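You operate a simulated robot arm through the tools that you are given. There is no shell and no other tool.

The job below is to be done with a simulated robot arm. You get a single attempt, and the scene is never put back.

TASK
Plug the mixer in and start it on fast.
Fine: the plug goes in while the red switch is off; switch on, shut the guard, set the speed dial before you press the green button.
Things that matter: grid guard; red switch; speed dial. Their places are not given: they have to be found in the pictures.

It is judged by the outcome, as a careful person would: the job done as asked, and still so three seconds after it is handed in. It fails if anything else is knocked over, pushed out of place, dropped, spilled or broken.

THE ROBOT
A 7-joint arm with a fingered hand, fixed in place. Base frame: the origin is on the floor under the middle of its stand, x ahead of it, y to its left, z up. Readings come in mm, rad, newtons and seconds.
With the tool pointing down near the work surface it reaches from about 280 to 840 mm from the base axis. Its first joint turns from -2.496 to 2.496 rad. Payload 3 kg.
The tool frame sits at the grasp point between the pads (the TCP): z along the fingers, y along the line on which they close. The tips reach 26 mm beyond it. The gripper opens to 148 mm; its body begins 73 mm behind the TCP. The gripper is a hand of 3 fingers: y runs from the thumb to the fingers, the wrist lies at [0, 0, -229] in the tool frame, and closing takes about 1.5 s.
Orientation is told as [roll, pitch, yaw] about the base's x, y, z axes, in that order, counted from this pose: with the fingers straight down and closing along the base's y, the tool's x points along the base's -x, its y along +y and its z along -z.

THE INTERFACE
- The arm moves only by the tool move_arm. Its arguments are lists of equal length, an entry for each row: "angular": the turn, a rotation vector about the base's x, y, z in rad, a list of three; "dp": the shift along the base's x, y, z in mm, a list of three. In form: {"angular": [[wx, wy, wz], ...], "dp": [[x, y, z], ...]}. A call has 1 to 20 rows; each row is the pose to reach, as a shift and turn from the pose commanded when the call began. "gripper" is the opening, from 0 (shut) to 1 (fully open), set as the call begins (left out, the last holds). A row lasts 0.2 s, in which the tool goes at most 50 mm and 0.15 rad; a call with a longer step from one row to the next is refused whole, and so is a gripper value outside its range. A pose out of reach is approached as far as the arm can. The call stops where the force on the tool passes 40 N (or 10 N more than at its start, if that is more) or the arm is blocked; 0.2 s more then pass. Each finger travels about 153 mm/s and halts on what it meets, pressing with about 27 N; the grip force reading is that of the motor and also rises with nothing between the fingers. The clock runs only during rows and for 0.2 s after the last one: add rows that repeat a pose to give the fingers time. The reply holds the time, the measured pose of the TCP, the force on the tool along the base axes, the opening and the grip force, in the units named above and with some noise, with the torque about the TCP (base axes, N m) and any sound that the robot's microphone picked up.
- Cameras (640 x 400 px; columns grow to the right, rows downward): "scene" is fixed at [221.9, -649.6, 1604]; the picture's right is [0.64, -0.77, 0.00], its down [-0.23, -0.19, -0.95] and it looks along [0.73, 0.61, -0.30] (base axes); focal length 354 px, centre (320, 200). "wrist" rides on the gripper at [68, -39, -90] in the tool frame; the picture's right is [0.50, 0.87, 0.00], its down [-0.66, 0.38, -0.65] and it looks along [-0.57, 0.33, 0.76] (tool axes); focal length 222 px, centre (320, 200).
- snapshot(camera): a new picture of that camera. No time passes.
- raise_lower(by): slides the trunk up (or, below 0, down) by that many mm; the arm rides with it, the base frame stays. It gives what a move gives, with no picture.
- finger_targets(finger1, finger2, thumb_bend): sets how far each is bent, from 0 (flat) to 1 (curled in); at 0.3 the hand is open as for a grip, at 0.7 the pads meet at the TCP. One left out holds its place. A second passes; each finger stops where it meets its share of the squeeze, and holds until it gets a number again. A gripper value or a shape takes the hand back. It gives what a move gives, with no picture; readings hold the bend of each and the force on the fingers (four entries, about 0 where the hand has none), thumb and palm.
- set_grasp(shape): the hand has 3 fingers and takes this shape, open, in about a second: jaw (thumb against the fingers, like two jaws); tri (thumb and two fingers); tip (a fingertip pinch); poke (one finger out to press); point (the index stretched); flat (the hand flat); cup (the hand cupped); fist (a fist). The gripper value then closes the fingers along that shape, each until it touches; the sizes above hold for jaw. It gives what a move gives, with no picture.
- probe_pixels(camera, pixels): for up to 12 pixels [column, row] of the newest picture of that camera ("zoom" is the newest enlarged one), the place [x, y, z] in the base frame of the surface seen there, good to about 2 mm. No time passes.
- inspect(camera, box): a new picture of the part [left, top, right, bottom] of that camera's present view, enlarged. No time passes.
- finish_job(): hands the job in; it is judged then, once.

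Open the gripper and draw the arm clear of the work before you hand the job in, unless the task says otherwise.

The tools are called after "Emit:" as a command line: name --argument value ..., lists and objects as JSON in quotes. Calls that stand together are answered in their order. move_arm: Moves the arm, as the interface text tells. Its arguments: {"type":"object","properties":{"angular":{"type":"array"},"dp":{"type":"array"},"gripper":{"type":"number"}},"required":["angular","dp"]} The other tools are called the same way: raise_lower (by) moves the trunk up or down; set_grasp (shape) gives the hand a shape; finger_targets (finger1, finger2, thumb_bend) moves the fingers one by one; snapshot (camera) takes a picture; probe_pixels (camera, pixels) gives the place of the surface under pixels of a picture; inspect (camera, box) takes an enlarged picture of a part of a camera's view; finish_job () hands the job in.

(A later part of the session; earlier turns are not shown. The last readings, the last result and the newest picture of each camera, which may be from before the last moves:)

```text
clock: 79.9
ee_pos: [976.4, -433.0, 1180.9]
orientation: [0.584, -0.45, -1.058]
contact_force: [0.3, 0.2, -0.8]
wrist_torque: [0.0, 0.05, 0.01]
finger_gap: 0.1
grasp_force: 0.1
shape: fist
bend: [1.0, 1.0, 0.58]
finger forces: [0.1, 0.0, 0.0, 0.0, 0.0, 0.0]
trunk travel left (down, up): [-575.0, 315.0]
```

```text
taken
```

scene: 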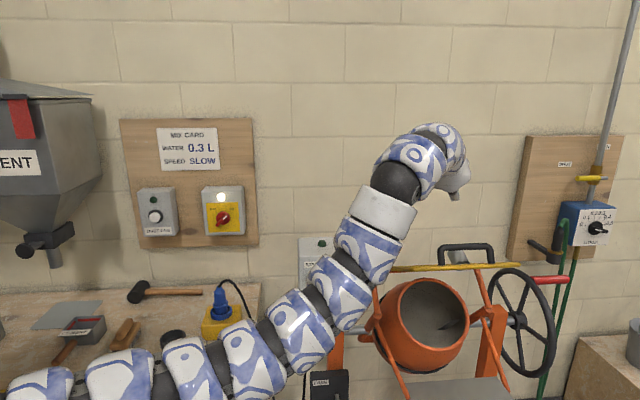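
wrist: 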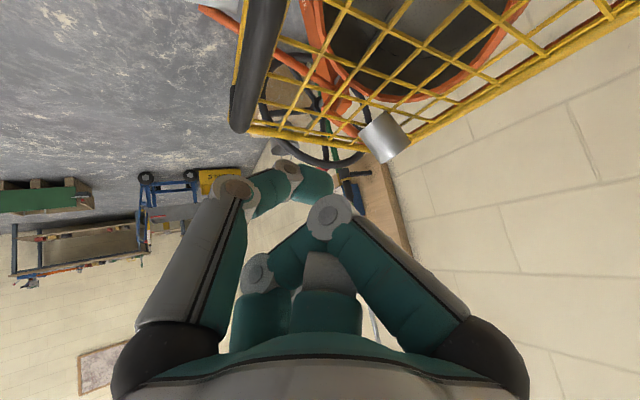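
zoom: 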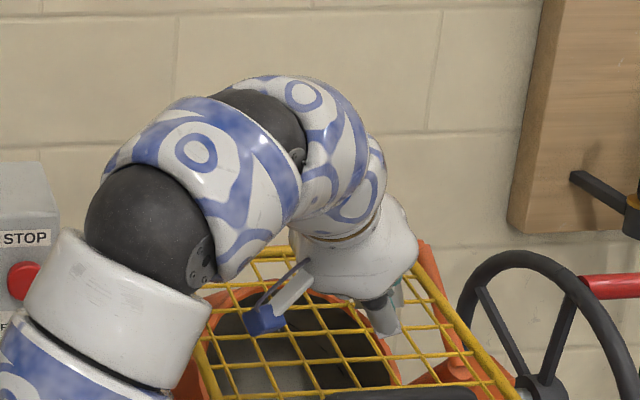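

The guard stays put. I probe the handle bar's present position in the wrist view to set up the final push.

Emit:
probe_pixels --camera "wrist" --pixels '[[250, 40], [245, 80], [240, 115], [258, 130], [300, 135], [600, 15], [345, 60], [450, 60]]'

Emit:
inspect --camera "wrist" --box '[180, 0, 420, 200]'

```text
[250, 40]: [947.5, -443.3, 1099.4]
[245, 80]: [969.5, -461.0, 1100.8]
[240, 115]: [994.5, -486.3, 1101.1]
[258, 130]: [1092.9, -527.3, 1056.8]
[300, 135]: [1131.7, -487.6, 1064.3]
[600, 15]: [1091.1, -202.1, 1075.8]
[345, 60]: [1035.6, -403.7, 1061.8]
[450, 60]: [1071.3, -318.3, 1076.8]
```

```text
2.00 times, centred on (300, 100) of wrist
```

zoom: 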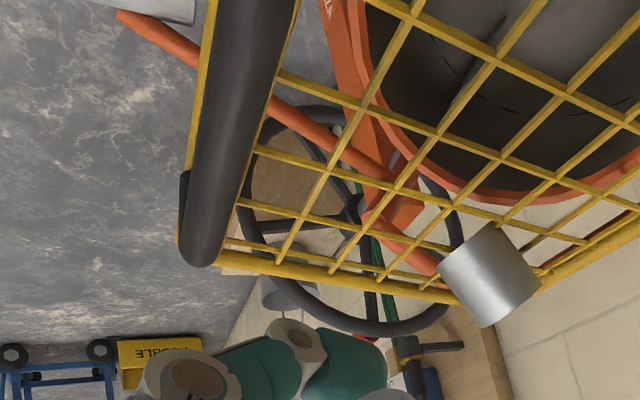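

The bar is at (w≈365, z≈1092). I lower onto it and push along the arc about 25° further, with the force limit as a guard.

Emit:
move_arm --angular '[[0, 0, 0], [0, 0, 0], [0, 0, 0], [0, 0, 0], [0, 0, 0], [0, 0, 0], [0, 0, 0], [0, 0, 0], [0, 0, 0]]' --dp '[[0, 0, -25], [0, 0, -48], [0, 0, -62], [0.7, 0.7, -86], [2.8, 2.8, -109], [6.6, 6.6, -133], [11.7, 11.7, -155], [18.1, 18.1, -177], [18.1, 18.1, -177]]'

Emit:
snapshot --camera "scene"

Emit:
snapshot --camera "wrist"

```text
clock: 81.9
ee_pos: [991.1, -418.0, 1006.2]
orientation: [0.587, -0.45, -1.059]
contact_force: [-0.4, 0.3, -0.9]
wrist_torque: [0.01, 0.02, -0.04]
finger_gap: 0.0
grasp_force: 0.1
shape: fist
bend: [1.0, 1.0, 0.58]
finger forces: [0.0, 0.1, 0.0, 0.0, 0.1, 0.0]
trunk travel left (down, up): [-575.0, 315.0]
```

```text
taken
```

scene: 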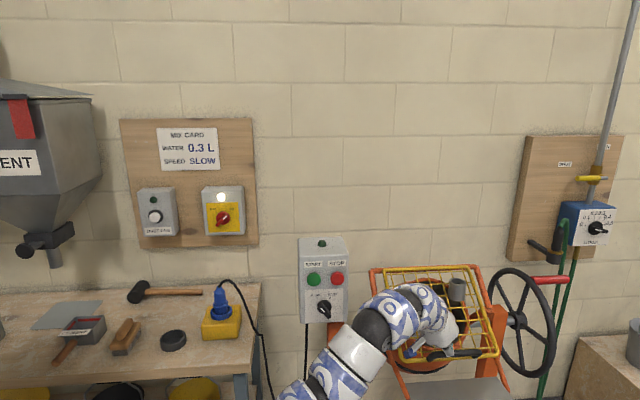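

```text
taken
```

wrist: 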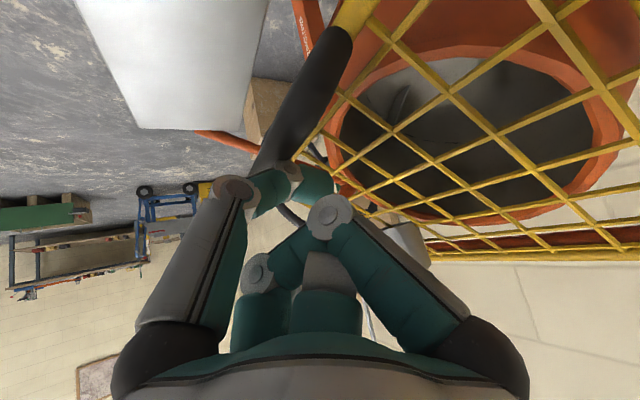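

The guard covers the drum more and more and still yields freely. I keep pushing along the arc until it meets its stop.

Emit:
move_arm --angular '[[0, 0, 0], [0, 0, 0], [0, 0, 0], [0, 0, 0]]' --dp '[[4, 4, -10.5], [7.8, 7.8, -21], [12, 12, -31], [16.8, 16.8, -41]]'

Emit:
inspect --camera "scene" --box '[340, 240, 540, 400]'

Emit:
snapshot --camera "wrist"

```text
clock: 82.9
ee_pos: [1009.3, -402.0, 972.0]
orientation: [0.594, -0.457, -1.064]
contact_force: [-0.7, -3.4, 36.1]
wrist_torque: [-0.53, 0.86, 0.08]
finger_gap: 0.0
grasp_force: 0.2
shape: fist
bend: [1.0, 1.0, 0.85]
finger forces: [0.0, 0.1, 0.0, 0.0, 34.2, 0.0]
trunk travel left (down, up): [-575.0, 315.0]
```

```text
2.50 times, centred on (440, 320) of scene
```

zoom: 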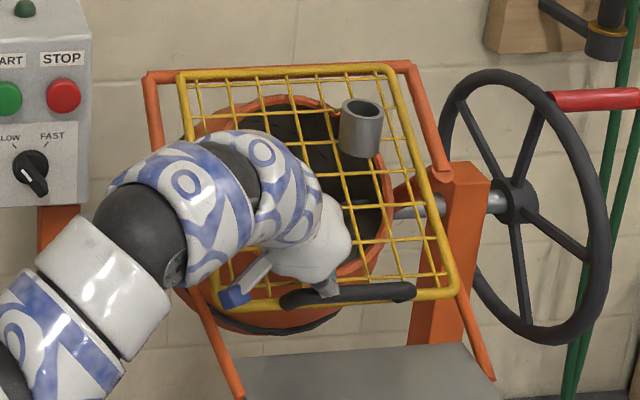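

```text
taken
```

wrist: 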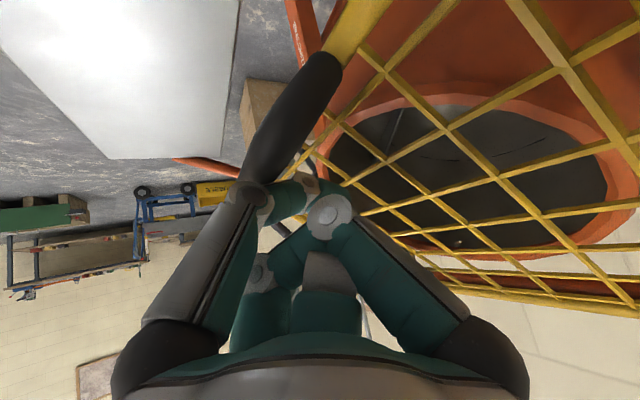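

The reaction rose to 36 N: the guard has met its stop. I back off the hand and examine whether the guard is fully shut.

Emit:
move_arm --angular '[[0, 0, 0], [0, 0, 0], [0, 0, 0], [0, 0, 0], [0, 0, 0], [0, 0, 0]]' --dp '[[-3, -3, 10], [-10, -10, 30], [-25, -25, 60], [-45, -45, 90], [-70, -70, 110], [-70, -70, 110]]'

Emit:
inspect --camera "scene" --box '[340, 240, 540, 400]'

Emit:
snapshot --camera "wrist"

```text
clock: 84.3
ee_pos: [941.3, -470.1, 1073.3]
orientation: [0.586, -0.449, -1.058]
contact_force: [0.8, 1.4, -0.8]
wrist_torque: [0.02, 0.03, -0.02]
finger_gap: 0.2
grasp_force: 0.1
shape: fist
bend: [1.0, 1.0, 0.58]
finger forces: [0.0, 0.0, 0.0, 0.0, 0.1, 0.0]
trunk travel left (down, up): [-575.0, 315.0]
```

```text
2.50 times, centred on (440, 320) of scene
```

zoom: 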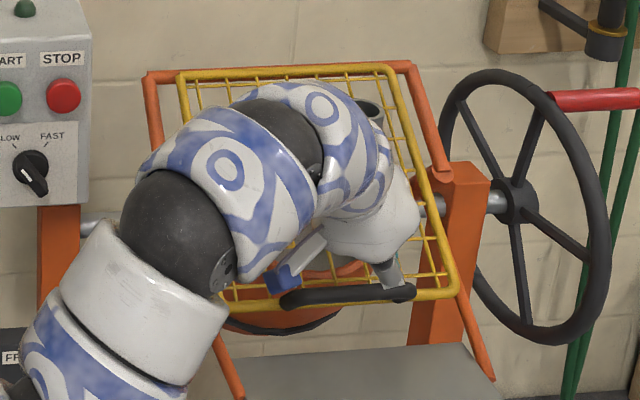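

```text
taken
```

wrist: 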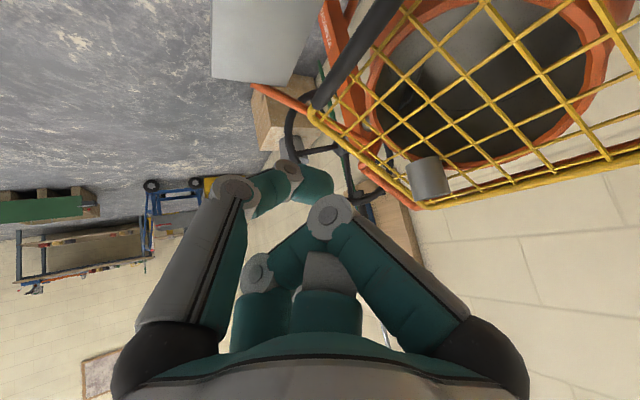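

The guard stayed down. I draw the hand further back and up to see the guard unobstructed from the scene camera.

Emit:
move_arm --angular '[[0, 0, 0], [0, 0, 0], [0, 0, 0], [0, 0, 0], [0, 0, 0], [0, 0, 0], [0, 0, 0], [0, 0, 0]]' --dp '[[-20, 5, 35], [-40, 20, 70], [-65, 45, 100], [-90, 75, 130], [-115, 105, 155], [-140, 140, 175], [-160, 175, 190], [-160, 175, 190]]'

Emit:
snapshot --camera "scene"

Emit:
inspect --camera "scene" --box '[350, 250, 530, 400]'

Emit:
snapshot --camera "wrist"

```text
clock: 86.1
ee_pos: [780.1, -293.4, 1262.8]
orientation: [0.587, -0.447, -1.059]
contact_force: [0.3, 1.0, 0.1]
wrist_torque: [-0.02, -0.01, 0.01]
finger_gap: 0.0
grasp_force: 0.1
shape: fist
bend: [1.0, 1.0, 0.58]
finger forces: [0.1, 0.0, 0.1, 0.0, 0.1, 0.0]
trunk travel left (down, up): [-575.0, 315.0]
```

```text
taken
```

scene: 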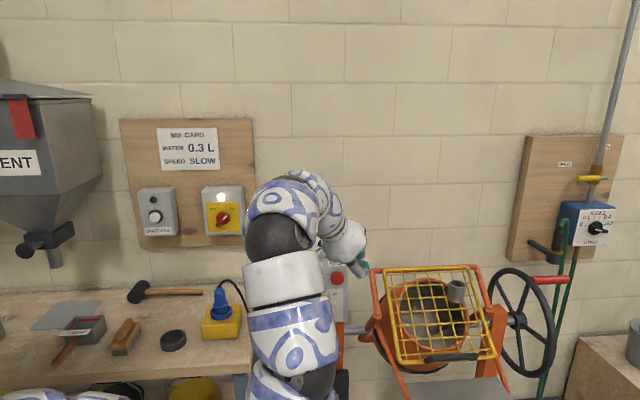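

```text
2.67 times, centred on (440, 325) of scene
```

zoom: 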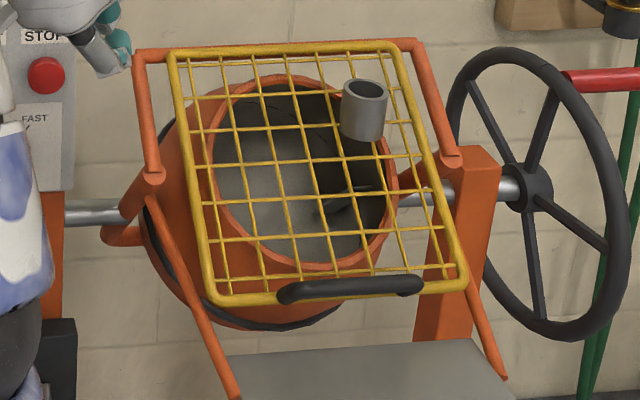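

```text
taken
```

wrist: 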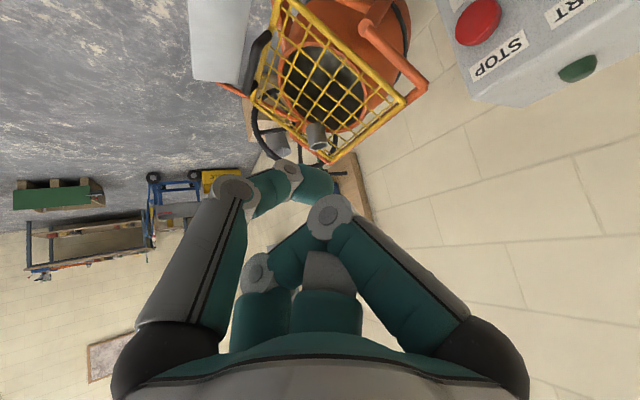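

The guard now covers the drum mouth. I probe guard and rim planes to see if it is parallel and resting (fully shut).

Emit:
probe_pixels --camera "zoom" --pixels '[[240, 300], [440, 288], [200, 200], [430, 180], [180, 70], [395, 60], [300, 265], [215, 170], [395, 200], [300, 75], [350, 290], [155, 120]]'

Emit:
inspect --camera "wrist" --box '[200, 0, 460, 180]'

```text
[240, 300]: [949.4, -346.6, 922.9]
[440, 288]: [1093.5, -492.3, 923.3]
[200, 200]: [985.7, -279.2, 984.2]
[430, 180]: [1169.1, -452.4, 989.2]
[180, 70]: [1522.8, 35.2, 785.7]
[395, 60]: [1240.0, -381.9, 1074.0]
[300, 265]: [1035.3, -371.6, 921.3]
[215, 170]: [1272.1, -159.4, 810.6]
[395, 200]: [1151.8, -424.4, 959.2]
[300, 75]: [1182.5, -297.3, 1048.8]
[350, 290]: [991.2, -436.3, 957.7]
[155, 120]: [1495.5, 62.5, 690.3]
```

```text
2.22 times, centred on (330, 90) of wrist
```

zoom: 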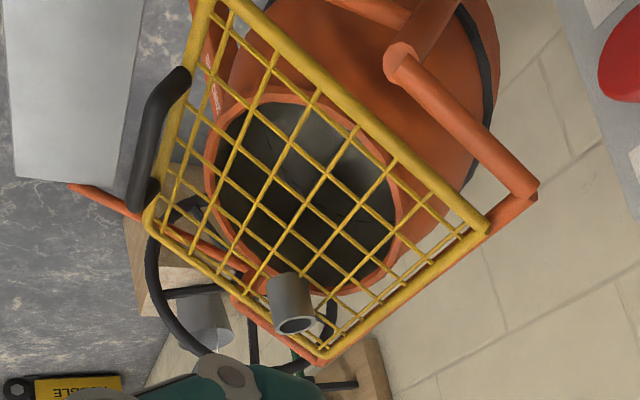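

The guard's plane (39.8°) is parallel to the drum rim plane (38.8°): it is fully shut. Next the speed dial. I restore the jaw shape in free space with a small opening and level the hand back to horizontal.

Emit:
set_grasp --shape "jaw"

Emit:
move_arm --angular '[[0.093, -0.093, 0], [0.186, -0.186, 0], [0.279, -0.279, 0], [0.372, -0.372, 0], [0.465, -0.465, 0], [0.558, -0.558, 0], [0.651, -0.651, 0], [0.743, -0.743, 0], [0.743, -0.743, 0]]' --dp '[[0, 0, 0], [0, 0, 0], [0, 0, 0], [0, 0, 0], [0, 0, 0], [0, 0, 0], [0, 0, 0], [0, 0, 0], [0, 0, 0]]' --gripper 0.4

Emit:
move_arm --angular '[[0, 0, 0.13], [0, 0, 0.26], [0, 0, 0.39], [0, 0, 0.52], [0, 0, 0.52]]' --dp '[[0, 0, 0], [0, 0, 0], [0, 0, 0], [0, 0, 0], [0, 0, 0]]'

Emit:
snapshot --camera "scene"

```text
clock: 87.0
ee_pos: [779.8, -295.5, 1262.5]
orientation: [0.586, -0.448, -1.06]
contact_force: [-0.1, 0.1, -0.2]
wrist_torque: [-0.02, 0.0, 0.02]
finger_gap: 147.8
grasp_force: 0.0
shape: jaw
bend: [0.3, 0.3, 0.3]
finger forces: [0.1, 0.0, 0.0, 0.1, 0.1, 0.1]
trunk travel left (down, up): [-575.0, 315.0]
```

```text
clock: 89.0
ee_pos: [780.5, -295.2, 1265.0]
orientation: [1.578, -0.006, -1.307]
contact_force: [0.3, 0.7, -0.9]
wrist_torque: [0.0, 0.03, -0.01]
finger_gap: 59.6
grasp_force: 0.1
shape: jaw
bend: [0.77, 0.77, 0.7]
finger forces: [0.0, 0.1, 0.1, 0.1, 0.0, 0.1]
trunk travel left (down, up): [-575.0, 315.0]
```

```text
clock: 90.2
ee_pos: [780.1, -295.5, 1263.4]
orientation: [1.577, -0.005, -0.784]
contact_force: [0.3, -0.3, 0.5]
wrist_torque: [-0.03, 0.01, -0.01]
finger_gap: 59.5
grasp_force: 0.2
shape: jaw
bend: [0.77, 0.77, 0.7]
finger forces: [0.0, 0.0, 0.1, 0.0, 0.1, 0.0]
trunk travel left (down, up): [-575.0, 315.0]
```

```text
taken
```

scene: 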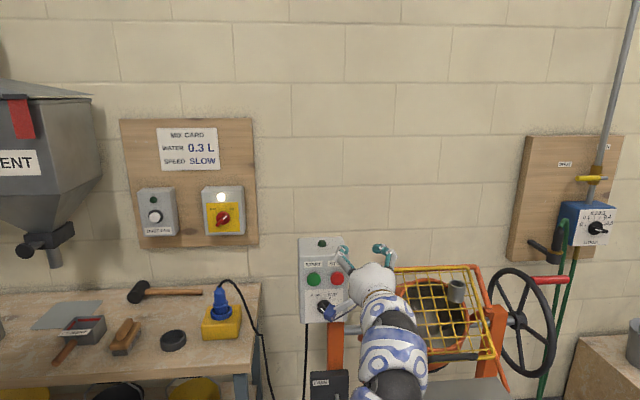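

The hand is level again, pointing at the wall. I roll it -135° about the wall normal and move in front of the dial (about 165 mm away), fingers only slightly open so no button can be touched.

Emit:
move_arm --angular '[[-0.098, -0.098, 0], [-0.196, -0.196, 0], [-0.294, -0.294, 0], [-0.392, -0.392, 0], [-0.49, -0.49, 0], [-0.588, -0.588, 0], [-0.686, -0.686, 0], [-0.784, -0.784, 0], [-0.882, -0.882, 0], [-0.98, -0.98, 0], [-1.078, -1.078, 0], [-1.176, -1.176, 0], [-1.274, -1.274, 0], [-1.372, -1.372, 0], [-1.47, -1.47, 0], [-1.568, -1.568, 0], [-1.666, -1.666, 0], [-1.666, -1.666, 0]]' --dp '[[-1, 3, -14], [-2, 7, -27], [-4, 10, -41], [-5, 14, -55], [-6, 17, -69], [-7, 21, -82], [-9, 24, -96], [-10, 28, -110], [-11, 31, -123], [-12, 35, -137], [-13, 38, -151], [-15, 42, -164], [-16, 45, -178], [-17, 49, -192], [-18, 52, -206], [-20, 56, -219], [-20.7, 59.3, -233], [-20.7, 59.3, -233]]'

Emit:
snapshot --camera "wrist"

Emit:
snapshot --camera "scene"

```text
clock: 94.0
ee_pos: [777.6, -254.2, 1105.2]
orientation: [-1.57, -0.988, 2.36]
contact_force: [0.8, 0.3, -0.6]
wrist_torque: [0.01, -0.03, 0.03]
finger_gap: 59.2
grasp_force: 0.2
shape: jaw
bend: [0.77, 0.77, 0.7]
finger forces: [0.1, 0.0, 0.0, 0.1, 0.1, 0.0]
out of reach, approached as far as the arm can: row 15, 16, 17, 18
trunk travel left (down, up): [-575.0, 315.0]
```

```text
taken
```

wrist: 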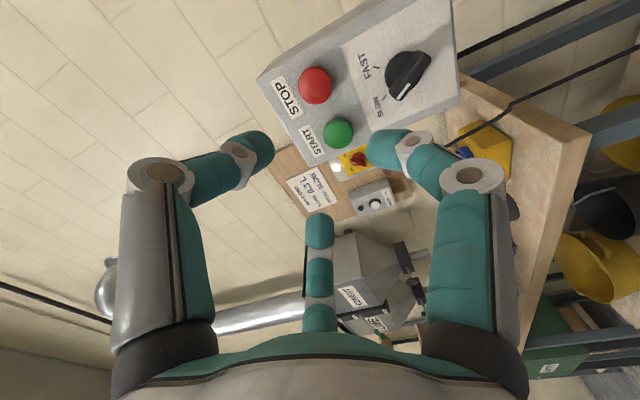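

```text
taken
```

scene: 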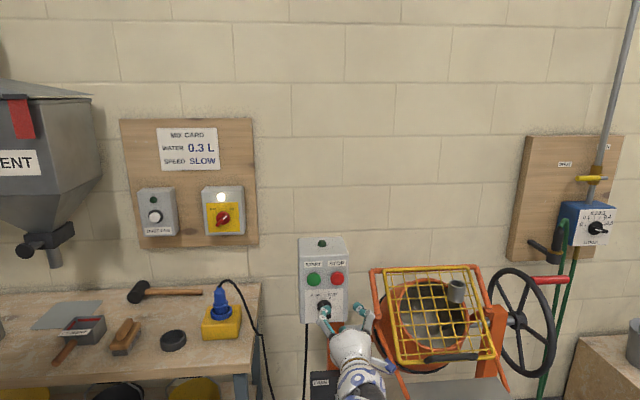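

The arm could not get low enough at this trunk height (stopped at z 1105, roll about 12° short). I lower the trunk by 75 mm.

Emit:
raise_lower --by -75

Emit:
move_arm --angular '[[0, 0, 0]]' --dp '[[0, 0, 0]]'

```text
clock: 95.1
ee_pos: [776.0, -254.0, 1030.7]
orientation: [-1.569, -0.989, 2.357]
contact_force: [-0.2, 0.1, -0.5]
wrist_torque: [-0.01, 0.01, -0.01]
finger_gap: 59.6
grasp_force: 0.1
shape: jaw
bend: [0.77, 0.77, 0.7]
finger forces: [0.0, 0.1, 0.0, 0.0, 0.1, 0.1]
trunk travel left (down, up): [-500.0, 390.0]
```

```text
clock: 95.5
ee_pos: [776.4, -254.3, 1030.3]
orientation: [-1.568, -0.988, 2.358]
contact_force: [-0.9, 0.3, -0.2]
wrist_torque: [0.02, -0.02, 0.01]
finger_gap: 59.5
grasp_force: 0.1
shape: jaw
bend: [0.77, 0.77, 0.7]
finger forces: [0.0, 0.0, 0.0, 0.0, 0.1, 0.1]
trunk travel left (down, up): [-500.0, 390.0]
```

Now at z 1030. I look at the dial with the wrist camera.

Emit:
snapshot --camera "wrist"

Emit:
inspect --camera "scene" --box '[280, 225, 370, 345]'

```text
taken
```

wrist: 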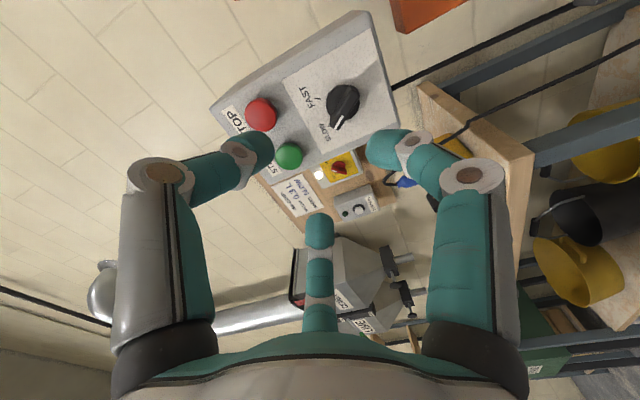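

```text
3.33 times, centred on (325, 285) of scene
```

zoom: 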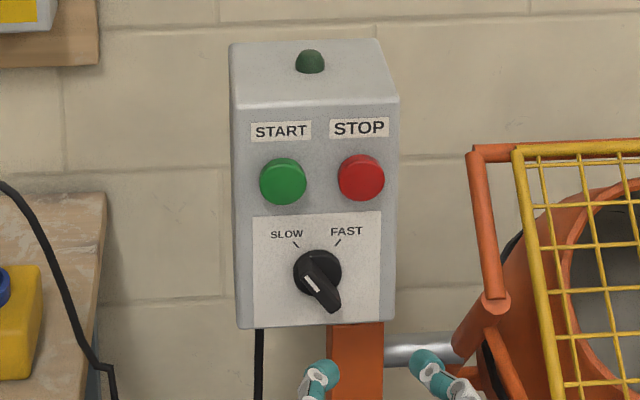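

The dial is at (340,105) in the wrist view. I enlarge it and probe its surfaces.

Emit:
inspect --camera "wrist" --box '[280, 50, 400, 160]'

Emit:
probe_pixels --camera "zoom" --pixels '[[330, 200], [350, 160], [310, 270], [290, 180], [360, 230], [270, 200], [340, 110], [200, 150], [450, 250], [390, 190], [230, 250], [300, 150]]'

```text
3.64 times, centred on (340, 105) of wrist
```

zoom: 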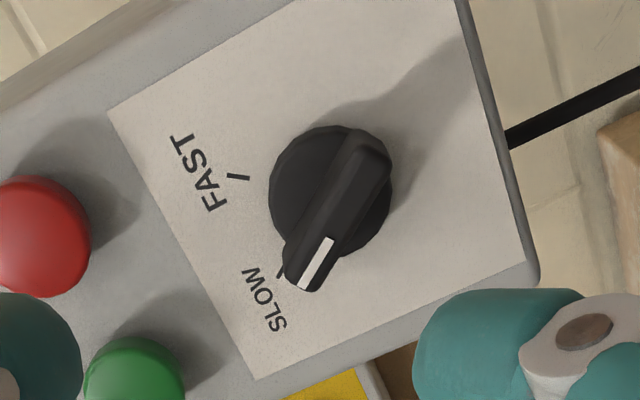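

```text
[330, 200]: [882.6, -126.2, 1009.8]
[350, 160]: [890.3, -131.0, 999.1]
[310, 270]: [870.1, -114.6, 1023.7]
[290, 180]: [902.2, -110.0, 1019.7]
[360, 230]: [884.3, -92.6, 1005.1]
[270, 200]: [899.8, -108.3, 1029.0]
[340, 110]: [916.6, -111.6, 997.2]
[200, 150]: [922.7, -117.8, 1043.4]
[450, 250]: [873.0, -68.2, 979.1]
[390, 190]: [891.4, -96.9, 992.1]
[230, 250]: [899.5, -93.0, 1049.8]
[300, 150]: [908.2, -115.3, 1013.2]
```

The pointer is clearly at SLOW; the dial axis is near (u≈707, z≈1009), bar front w≈535, disc front w≈560, bar tilted 46° left. I lower the trunk 60 mm more to get into easier reach, then align and approach.

Emit:
raise_lower --by -60

Emit:
move_arm --angular '[[-0.048, -0.048, 0], [-0.096, -0.096, 0], [-0.1435, -0.1435, 0], [-0.1435, -0.1435, 0]]' --dp '[[9, 19, 13], [18, 38, 26], [27.2, 57.6, 39], [27.2, 57.6, 39]]'

Emit:
snapshot --camera "wrist"

Emit:
inspect --camera "scene" --box '[280, 240, 370, 345]'

```text
clock: 96.5
ee_pos: [775.2, -254.6, 971.8]
orientation: [-1.57, -0.989, 2.359]
contact_force: [-0.3, 0.2, 0.5]
wrist_torque: [0.01, 0.04, 0.03]
finger_gap: 59.6
grasp_force: 0.0
shape: jaw
bend: [0.77, 0.77, 0.7]
finger forces: [0.0, 0.1, 0.1, 0.0, 0.1, 0.0]
trunk travel left (down, up): [-440.0, 450.0]
```

```text
clock: 97.5
ee_pos: [807.9, -206.8, 1038.6]
orientation: [-1.567, -0.786, 2.358]
contact_force: [-0.8, 0.0, 0.0]
wrist_torque: [0.01, -0.04, -0.02]
finger_gap: 59.1
grasp_force: 0.1
shape: jaw
bend: [0.77, 0.77, 0.7]
finger forces: [0.0, 0.1, 0.0, 0.0, 0.0, 0.0]
out of reach, approached as far as the arm can: row 1, 2, 3, 4
trunk travel left (down, up): [-440.0, 450.0]
```

```text
taken
```

wrist: 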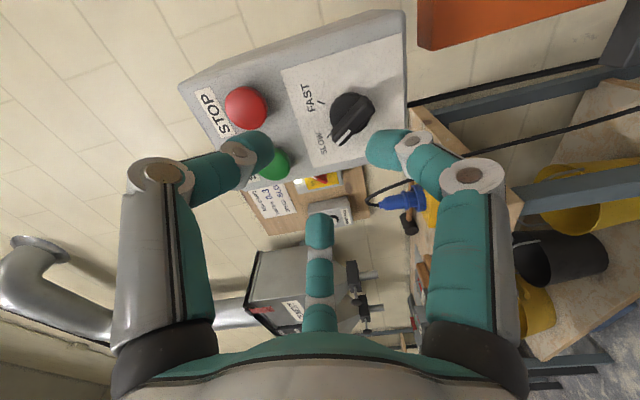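

```text
3.81 times, centred on (325, 292) of scene
```

zoom: 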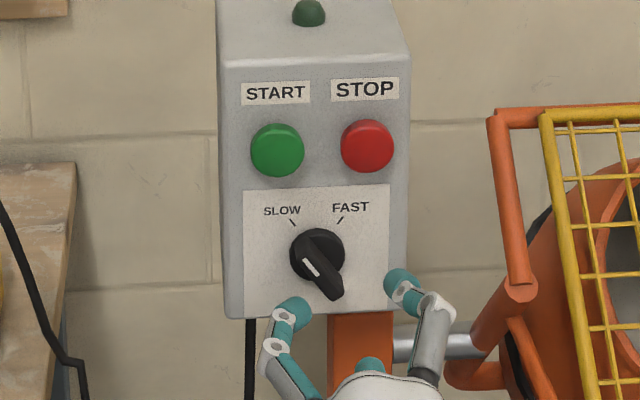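

The wrist limits bind because the tool points sideways here; a lower trunk (higher relative pose) should help. I lower the trunk 115 mm more and then raise the hand back to dial height.

Emit:
raise_lower --by -115

Emit:
move_arm --angular '[[0, 0, 0], [0, 0, 0], [0, 0, 0], [0, 0, 0], [0, 0, 0], [0, 0, 0]]' --dp '[[-1, 1, 20], [-2, 2, 40], [-4, 4, 60], [-6, 6, 75], [-7.2, 7.2, 86], [-7.2, 7.2, 86]]'

Emit:
snapshot --camera "wrist"

Emit:
snapshot --camera "scene"

```text
clock: 99.0
ee_pos: [809.8, -206.7, 923.5]
orientation: [-1.567, -0.786, 2.357]
contact_force: [0.0, 0.3, -0.2]
wrist_torque: [0.03, 0.0, -0.02]
finger_gap: 59.2
grasp_force: 0.0
shape: jaw
bend: [0.77, 0.77, 0.7]
finger forces: [0.1, 0.0, 0.1, 0.0, 0.0, 0.1]
trunk travel left (down, up): [-325.0, 565.0]
```

```text
clock: 100.4
ee_pos: [799.7, -199.6, 1009.7]
orientation: [-1.568, -0.788, 2.355]
contact_force: [-0.1, 0.2, 1.0]
wrist_torque: [0.04, 0.0, 0.03]
finger_gap: 59.1
grasp_force: 0.1
shape: jaw
bend: [0.77, 0.77, 0.7]
finger forces: [0.0, 0.0, 0.0, 0.1, 0.0, 0.0]
trunk travel left (down, up): [-325.0, 565.0]
```

```text
taken
```

wrist: 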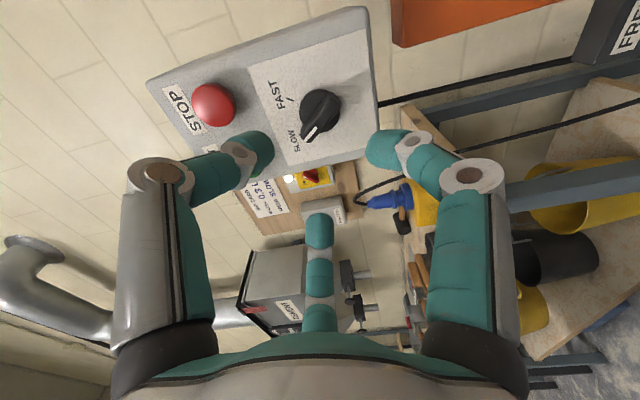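

```text
taken
```

scene: 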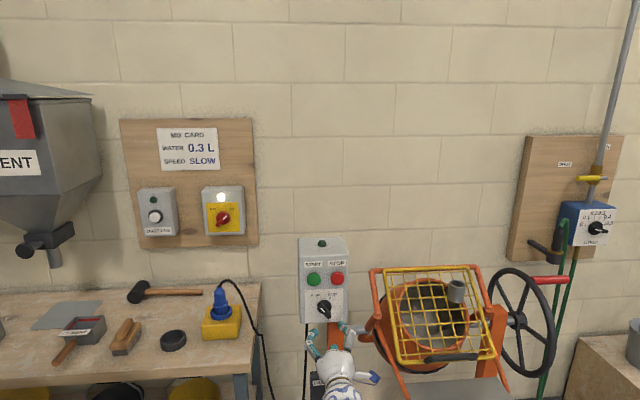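

Perfect: the dial is centred on column 320 at u≈706.6, z≈1009.7, with everything else unchanged. I open slightly more (0.5) and advance to w≈531 around the dial's bar.

Emit:
move_arm --angular '[[0, 0, 0], [0, 0, 0], [0, 0, 0], [0, 0, 0], [0, 0, 0], [0, 0, 0]]' --dp '[[20, 20, 0], [38, 38, 0], [52, 52, 0], [62, 62, 0], [69, 69, 0], [69, 69, 0]]' --gripper 0.5

Emit:
snapshot --camera "wrist"

Emit:
inspect --camera "scene" --box '[280, 240, 370, 345]'

```text
clock: 101.8
ee_pos: [870.3, -130.6, 1009.2]
orientation: [-1.567, -0.786, 2.358]
contact_force: [-0.7, 0.0, -0.2]
wrist_torque: [0.01, 0.01, -0.05]
finger_gap: 73.5
grasp_force: 0.1
shape: jaw
bend: [0.36, 0.36, 0.7]
finger forces: [0.1, 0.0, 0.0, 0.0, 0.0, 0.0]
trunk travel left (down, up): [-325.0, 565.0]
```

```text
taken
```

wrist: 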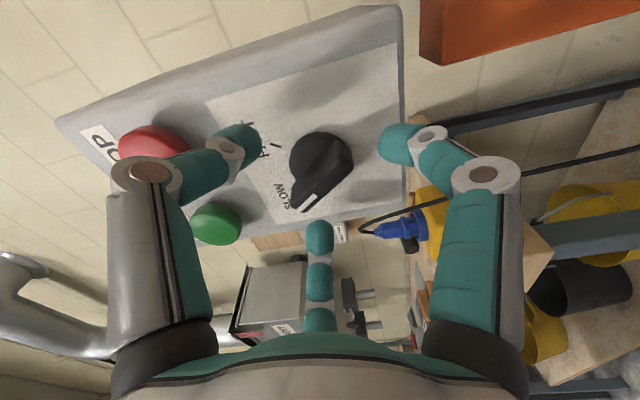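

```text
3.81 times, centred on (325, 292) of scene
```

zoom: 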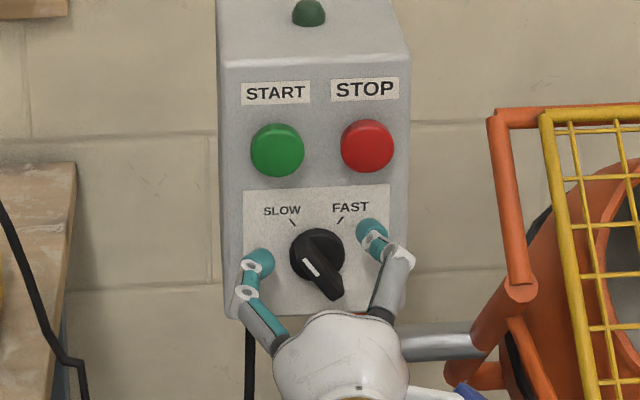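

Alignment remains good (bar centre near (324,177)). I advance the last 8 mm and close on the bar.

Emit:
move_arm --angular '[[0, 0, 0], [0, 0, 0]]' --dp '[[6, 6, 0], [6, 6, 0]]'

Emit:
move_arm --angular '[[0, 0, 0], [0, 0, 0], [0, 0, 0], [0, 0, 0], [0, 0, 0], [0, 0, 0]]' --dp '[[0, 0, 0], [0, 0, 0], [0, 0, 0], [0, 0, 0], [0, 0, 0], [0, 0, 0]]' --gripper 0

Emit:
snapshot --camera "wrist"

Emit:
inspect --camera "scene" --box '[280, 240, 370, 345]'

```text
clock: 102.4
ee_pos: [875.2, -124.7, 1009.1]
orientation: [-1.568, -0.788, 2.357]
contact_force: [-0.7, 0.7, 0.6]
wrist_torque: [-0.02, -0.01, 0.01]
finger_gap: 73.5
grasp_force: 0.1
shape: jaw
bend: [0.36, 0.36, 0.7]
finger forces: [0.0, 0.0, 0.0, 0.0, 0.1, 0.0]
trunk travel left (down, up): [-325.0, 565.0]
```

```text
clock: 103.8
ee_pos: [876.4, -124.9, 1009.0]
orientation: [-1.565, -0.785, 2.356]
contact_force: [4.9, 1.3, -2.8]
wrist_torque: [-0.04, 0.0, -0.13]
finger_gap: 19.1
grasp_force: 26.4
shape: jaw
bend: [0.77, 0.75, 0.7]
finger forces: [22.6, 16.1, 0.1, 0.1, 25.3, 0.0]
trunk travel left (down, up): [-325.0, 565.0]
```

```text
taken
```

wrist: 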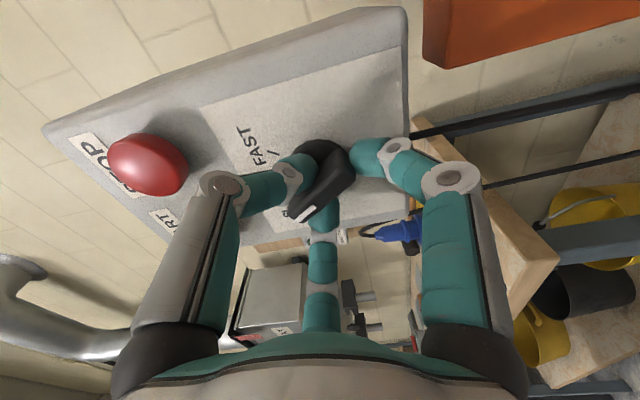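

```text
3.81 times, centred on (325, 292) of scene
```

zoom: 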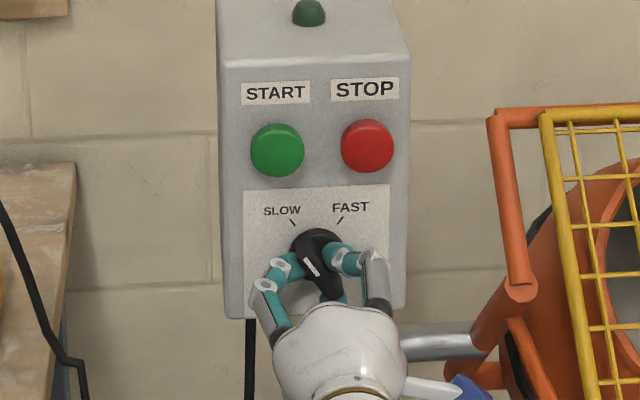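

The bar is held between thumb and both fingers. I rotate clockwise 45° about the wall normal, then check.

Emit:
move_arm --angular '[[0.0925, 0.0925, 0], [0.185, 0.185, 0], [0.2776, 0.2776, 0], [0.37, 0.37, 0], [0.4627, 0.4627, 0], [0.5553, 0.5553, 0]]' --dp '[[0, 0, 0], [0, 0, 0], [0, 0, 0], [0, 0, 0], [0, 0, 0], [0, 0, 0]]'

Emit:
inspect --camera "scene" --box '[280, 240, 370, 345]'

Emit:
snapshot --camera "wrist"

```text
clock: 105.2
ee_pos: [877.4, -124.3, 1009.4]
orientation: [1.389, -1.564, -0.597]
contact_force: [-4.5, 2.9, -14.5]
wrist_torque: [-0.27, 0.19, 0.1]
finger_gap: 18.8
grasp_force: 26.9
shape: jaw
bend: [0.77, 0.75, 0.7]
finger forces: [27.7, 17.3, 0.1, 0.1, 24.4, 0.0]
trunk travel left (down, up): [-325.0, 565.0]
```

```text
3.81 times, centred on (325, 292) of scene
```

zoom: 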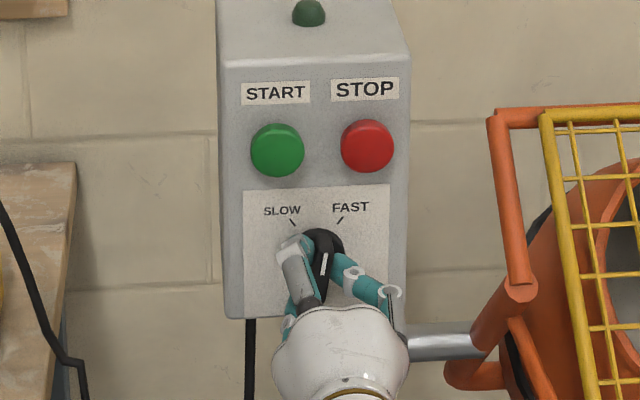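

```text
taken
```

wrist: 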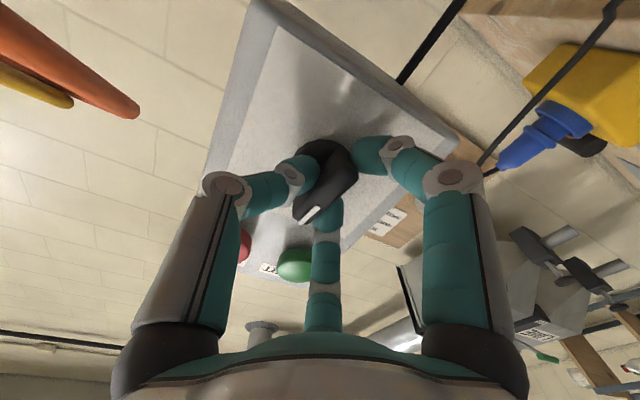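

The pointer is now straight up. I continue the clockwise turn another 45° toward FAST.

Emit:
move_arm --angular '[[0.0925, 0.0925, 0], [0.185, 0.185, 0], [0.2776, 0.2776, 0], [0.37, 0.37, 0], [0.4627, 0.4627, 0], [0.5553, 0.5553, 0], [0.5553, 0.5553, 0]]' --dp '[[0, 0, 0], [0, 0, 0], [0, 0, 0], [0, 0, 0], [0, 0, 0], [0, 0, 0], [0, 0, 0]]'

Emit:
inspect --camera "scene" --box '[280, 240, 370, 345]'

Emit:
snapshot --camera "wrist"

```text
clock: 106.8
ee_pos: [877.4, -124.2, 1010.2]
orientation: [1.574, -0.781, -0.786]
contact_force: [-4.6, 12.0, -15.8]
wrist_torque: [-0.29, 0.27, 0.12]
finger_gap: 18.0
grasp_force: 27.3
shape: jaw
bend: [0.77, 0.75, 0.7]
finger forces: [29.6, 15.4, 0.1, 0.0, 26.6, 0.1]
trunk travel left (down, up): [-325.0, 565.0]
```

```text
3.81 times, centred on (325, 292) of scene
```

zoom: 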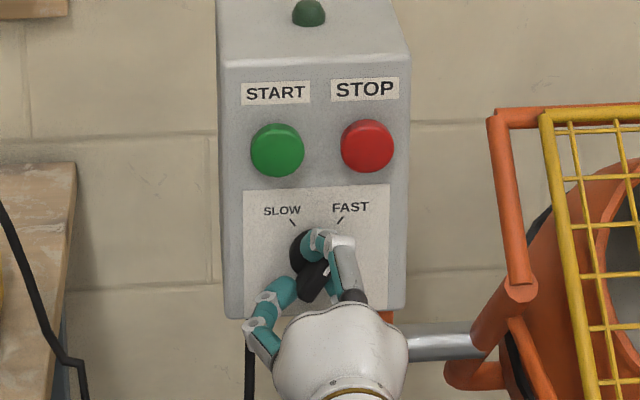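

```text
taken
```

wrist: 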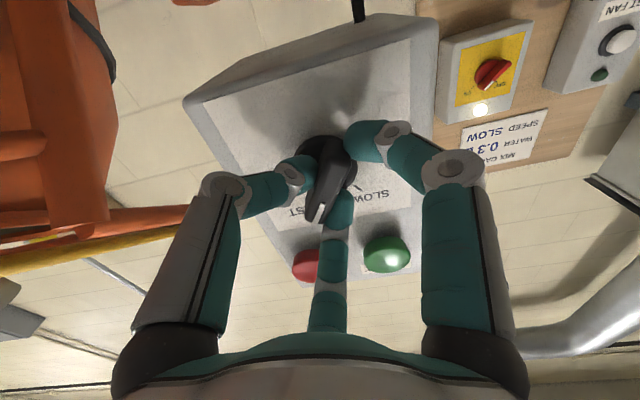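

The bar lags the hand by roughly 10°. I turn a further 12° to reach FAST fully.

Emit:
move_arm --angular '[[0.075, 0.075, 0], [0.15, 0.15, 0], [0.15, 0.15, 0]]' --dp '[[0, 0, 0], [0, 0, 0], [0, 0, 0]]'

Emit:
inspect --camera "wrist" --box '[220, 80, 440, 300]'

```text
clock: 107.6
ee_pos: [876.3, -124.5, 1009.2]
orientation: [1.575, -0.57, -0.784]
contact_force: [4.7, 12.0, -8.9]
wrist_torque: [-0.32, 0.12, -0.03]
finger_gap: 16.7
grasp_force: 27.3
shape: jaw
bend: [0.77, 0.76, 0.7]
finger forces: [19.7, 17.0, 0.1, 0.1, 28.8, 0.0]
trunk travel left (down, up): [-325.0, 565.0]
```

```text
1.82 times, centred on (330, 190) of wrist
```

zoom: 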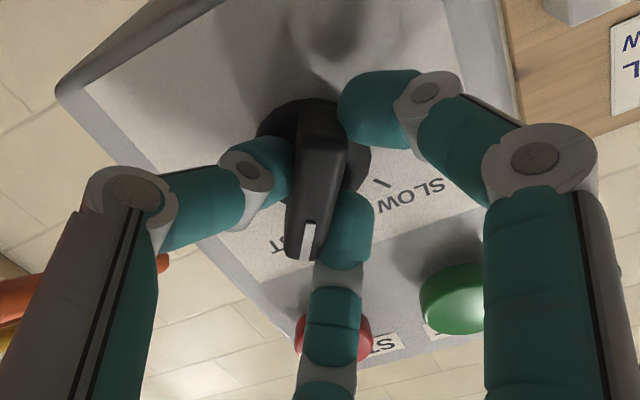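

The white mark end is now over the FAST label. I release with a small opening, retract straight back and check.

Emit:
move_arm --angular '[[0, 0, 0], [0, 0, 0], [0, 0, 0], [0, 0, 0]]' --dp '[[0, 0, 0], [0, 0, 0], [0, 0, 0], [0, 0, 0]]' --gripper 0.38

Emit:
move_arm --angular '[[0, 0, 0], [0, 0, 0], [0, 0, 0], [0, 0, 0], [0, 0, 0], [0, 0, 0]]' --dp '[[-6, -6, 0], [-15, -15, 0], [-30, -30, 0], [-55, -55, 0], [-80, -80, 0], [-80, -80, 0]]'

Emit:
inspect --camera "scene" --box '[280, 240, 370, 345]'

Emit:
snapshot --camera "wrist"

```text
clock: 108.6
ee_pos: [876.0, -125.7, 1009.8]
orientation: [1.576, -0.573, -0.788]
contact_force: [0.3, 0.1, 0.3]
wrist_torque: [-0.02, 0.0, -0.02]
finger_gap: 56.0
grasp_force: 0.1
shape: jaw
bend: [0.77, 0.77, 0.7]
finger forces: [0.0, 0.0, 0.1, 0.1, 0.0, 0.0]
trunk travel left (down, up): [-325.0, 565.0]
```

```text
clock: 110.0
ee_pos: [795.4, -204.3, 1010.1]
orientation: [1.576, -0.573, -0.785]
contact_force: [0.8, 0.2, 0.0]
wrist_torque: [0.0, 0.01, 0.03]
finger_gap: 56.0
grasp_force: 0.1
shape: jaw
bend: [0.77, 0.77, 0.7]
finger forces: [0.1, 0.0, 0.0, 0.1, 0.0, 0.0]
trunk travel left (down, up): [-325.0, 565.0]
```

```text
3.81 times, centred on (325, 292) of scene
```

zoom: 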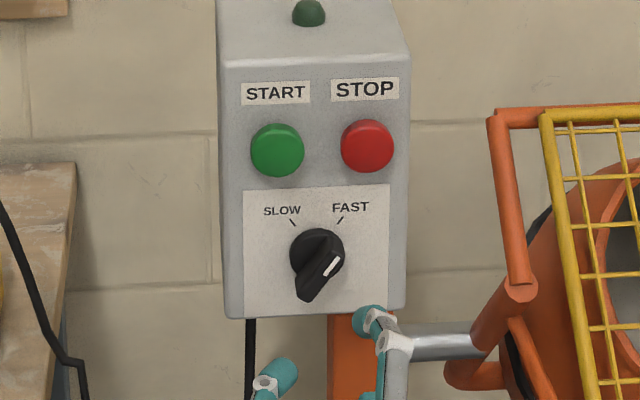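

```text
taken
```

wrist: 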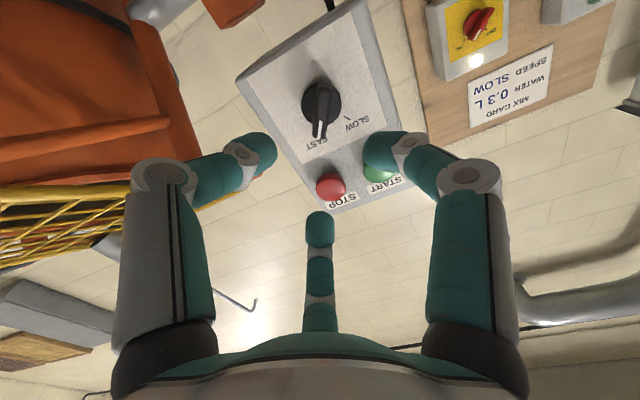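

The dial now points to FAST. I enlarge the wrist view to check that it sits fully on the mark.

Emit:
inspect --camera "wrist" --box '[270, 50, 390, 170]'

Emit:
probe_pixels --camera "zoom" --pixels '[[310, 265], [325, 140], [315, 200], [160, 60], [330, 180]]'

Emit:
inspect --camera "scene" --box '[300, 270, 350, 325]'

```text
3.33 times, centred on (330, 110) of wrist
```

zoom: 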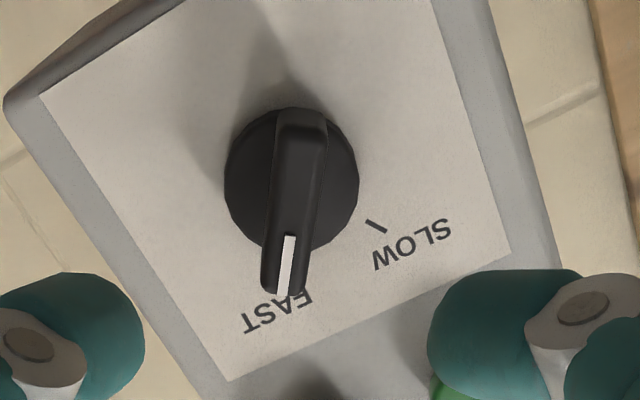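

```text
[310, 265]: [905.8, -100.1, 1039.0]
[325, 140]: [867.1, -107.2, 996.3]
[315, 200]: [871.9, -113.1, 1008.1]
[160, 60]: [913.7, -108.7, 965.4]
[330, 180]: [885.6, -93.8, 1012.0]
```

```text
7.27 times, centred on (325, 298) of scene
```

zoom: 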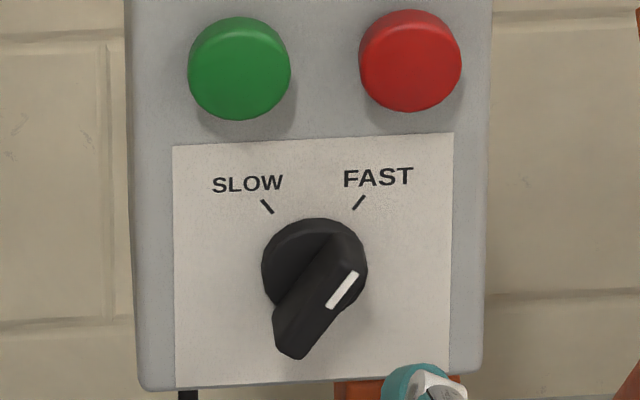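

I probe along the bar's centre line to measure its angle precisely.

Emit:
inspect --camera "wrist" --box '[270, 50, 390, 170]'

Emit:
probe_pixels --camera "zoom" --pixels '[[297, 130], [293, 160], [289, 190], [285, 220], [282, 250], [279, 280], [378, 226], [410, 240], [280, 300]]'

```text
3.33 times, centred on (330, 110) of wrist
```

zoom: 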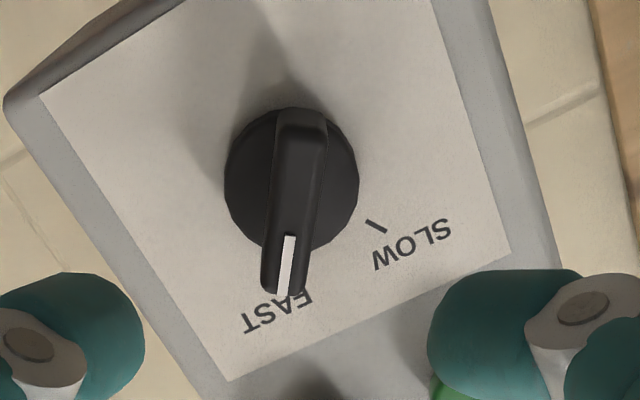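

```text
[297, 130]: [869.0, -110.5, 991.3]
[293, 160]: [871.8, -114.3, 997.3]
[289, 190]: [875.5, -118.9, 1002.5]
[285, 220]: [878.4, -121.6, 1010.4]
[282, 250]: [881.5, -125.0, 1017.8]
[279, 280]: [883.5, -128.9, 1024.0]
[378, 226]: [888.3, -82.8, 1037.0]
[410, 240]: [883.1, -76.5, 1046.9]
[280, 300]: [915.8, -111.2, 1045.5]
```

The pointer line (35°) matches the FAST tick direction; the bar end now covers the FAST tick. Next the green button: I raise the trunk 99 mm so the hand comes level with START, and close the fingers while well away from the box.

Emit:
raise_lower --by 99

Emit:
move_arm --angular '[[0, 0, 0], [0, 0, 0], [0, 0, 0], [0, 0, 0], [0, 0, 0], [0, 0, 0]]' --dp '[[-10, 5, 0], [-21, 21, 0], [-21, 21, 0], [-21, 21, 0], [-21, 21, 0], [-21, 21, 0]]' --gripper 0

Emit:
snapshot --camera "wrist"

Emit:
snapshot --camera "scene"

```text
clock: 111.3
ee_pos: [796.9, -203.9, 1108.7]
orientation: [1.576, -0.574, -0.785]
contact_force: [-0.1, 0.7, 0.2]
wrist_torque: [-0.01, 0.02, 0.03]
finger_gap: 56.0
grasp_force: 0.1
shape: jaw
bend: [0.77, 0.77, 0.7]
finger forces: [0.1, 0.0, 0.1, 0.1, 0.0, 0.0]
trunk travel left (down, up): [-424.0, 466.0]
```

```text
clock: 112.7
ee_pos: [775.3, -184.3, 1109.3]
orientation: [1.576, -0.572, -0.785]
contact_force: [0.2, -0.2, -0.7]
wrist_torque: [-0.01, -0.03, 0.01]
finger_gap: 0.0
grasp_force: 27.6
shape: jaw
bend: [0.7, 0.7, 0.7]
finger forces: [0.0, 0.0, 0.1, 0.0, 0.0, 0.0]
trunk travel left (down, up): [-424.0, 466.0]
```

```text
taken
```

wrist: 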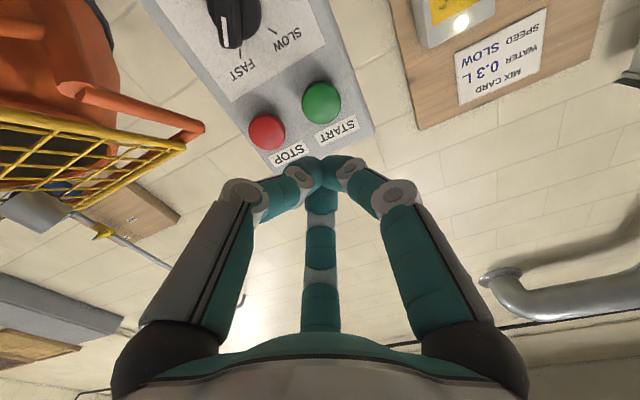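

```text
taken
```

scene: 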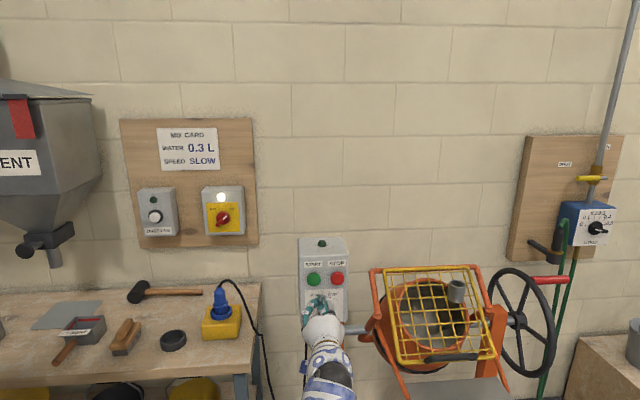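

The green START button is at (322,103) in the wrist view. I enlarge to verify button and dial, and probe the button centre.

Emit:
inspect --camera "wrist" --box '[180, 0, 360, 160]'

Emit:
probe_pixels --camera "wrist" --pixels '[[322, 103], [312, 103], [332, 103], [322, 93], [322, 113], [267, 133], [345, 80], [225, 40], [252, 57], [278, 45]]'

```text
2.50 times, centred on (270, 80) of wrist
```

zoom: 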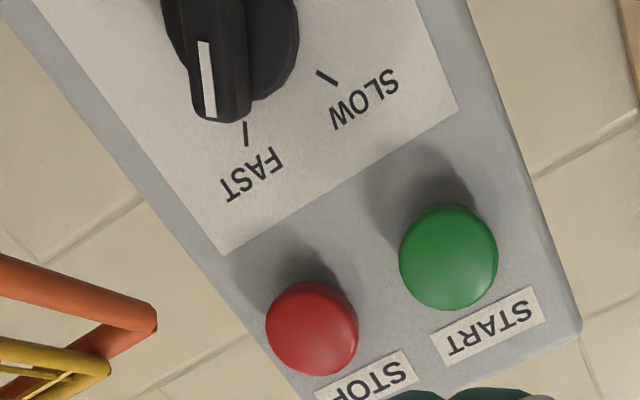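

```text
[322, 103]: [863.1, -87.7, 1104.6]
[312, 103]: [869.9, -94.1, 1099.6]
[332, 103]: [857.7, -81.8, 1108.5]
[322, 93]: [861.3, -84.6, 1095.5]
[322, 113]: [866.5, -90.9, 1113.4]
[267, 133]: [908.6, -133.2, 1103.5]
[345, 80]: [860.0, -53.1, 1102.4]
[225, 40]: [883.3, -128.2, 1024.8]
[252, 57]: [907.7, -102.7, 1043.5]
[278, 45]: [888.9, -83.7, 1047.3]
```

In this view the bar seems a few degrees short of the FAST tick. I probe the ticks and the bar's line to measure this.

Emit:
inspect --camera "wrist" --box '[200, 0, 300, 70]'

Emit:
snapshot --camera "wrist"

Emit:
probe_pixels --camera "zoom" --pixels '[[256, 305], [255, 330], [390, 178], [425, 200], [175, 110], [195, 260], [150, 20], [180, 130], [187, 200], [250, 30], [285, 100], [270, 170]]'

```text
5.71 times, centred on (250, 35) of wrist
```

zoom: 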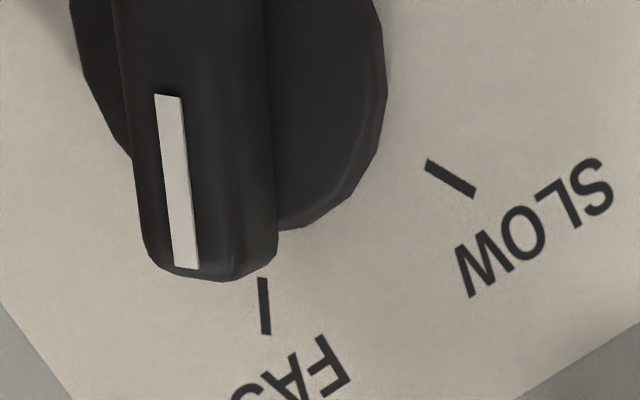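

```text
taken
```

wrist: 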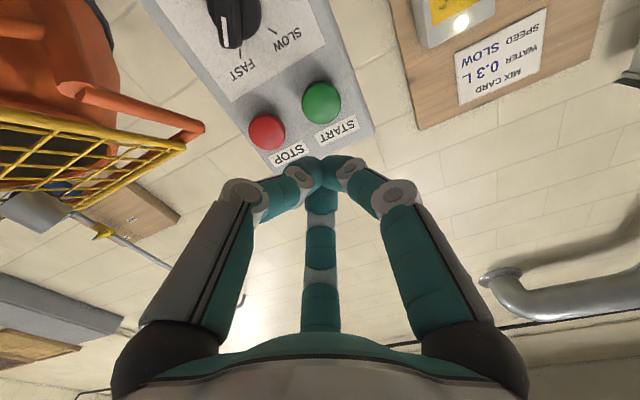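

```text
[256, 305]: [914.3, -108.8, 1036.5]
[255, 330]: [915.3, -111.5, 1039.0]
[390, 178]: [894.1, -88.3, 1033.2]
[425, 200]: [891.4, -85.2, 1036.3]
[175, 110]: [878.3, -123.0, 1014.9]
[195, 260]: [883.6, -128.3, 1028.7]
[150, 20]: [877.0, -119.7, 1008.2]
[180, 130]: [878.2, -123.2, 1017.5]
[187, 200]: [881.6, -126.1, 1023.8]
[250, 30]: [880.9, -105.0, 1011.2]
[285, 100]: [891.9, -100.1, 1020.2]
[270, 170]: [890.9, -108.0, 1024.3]
```

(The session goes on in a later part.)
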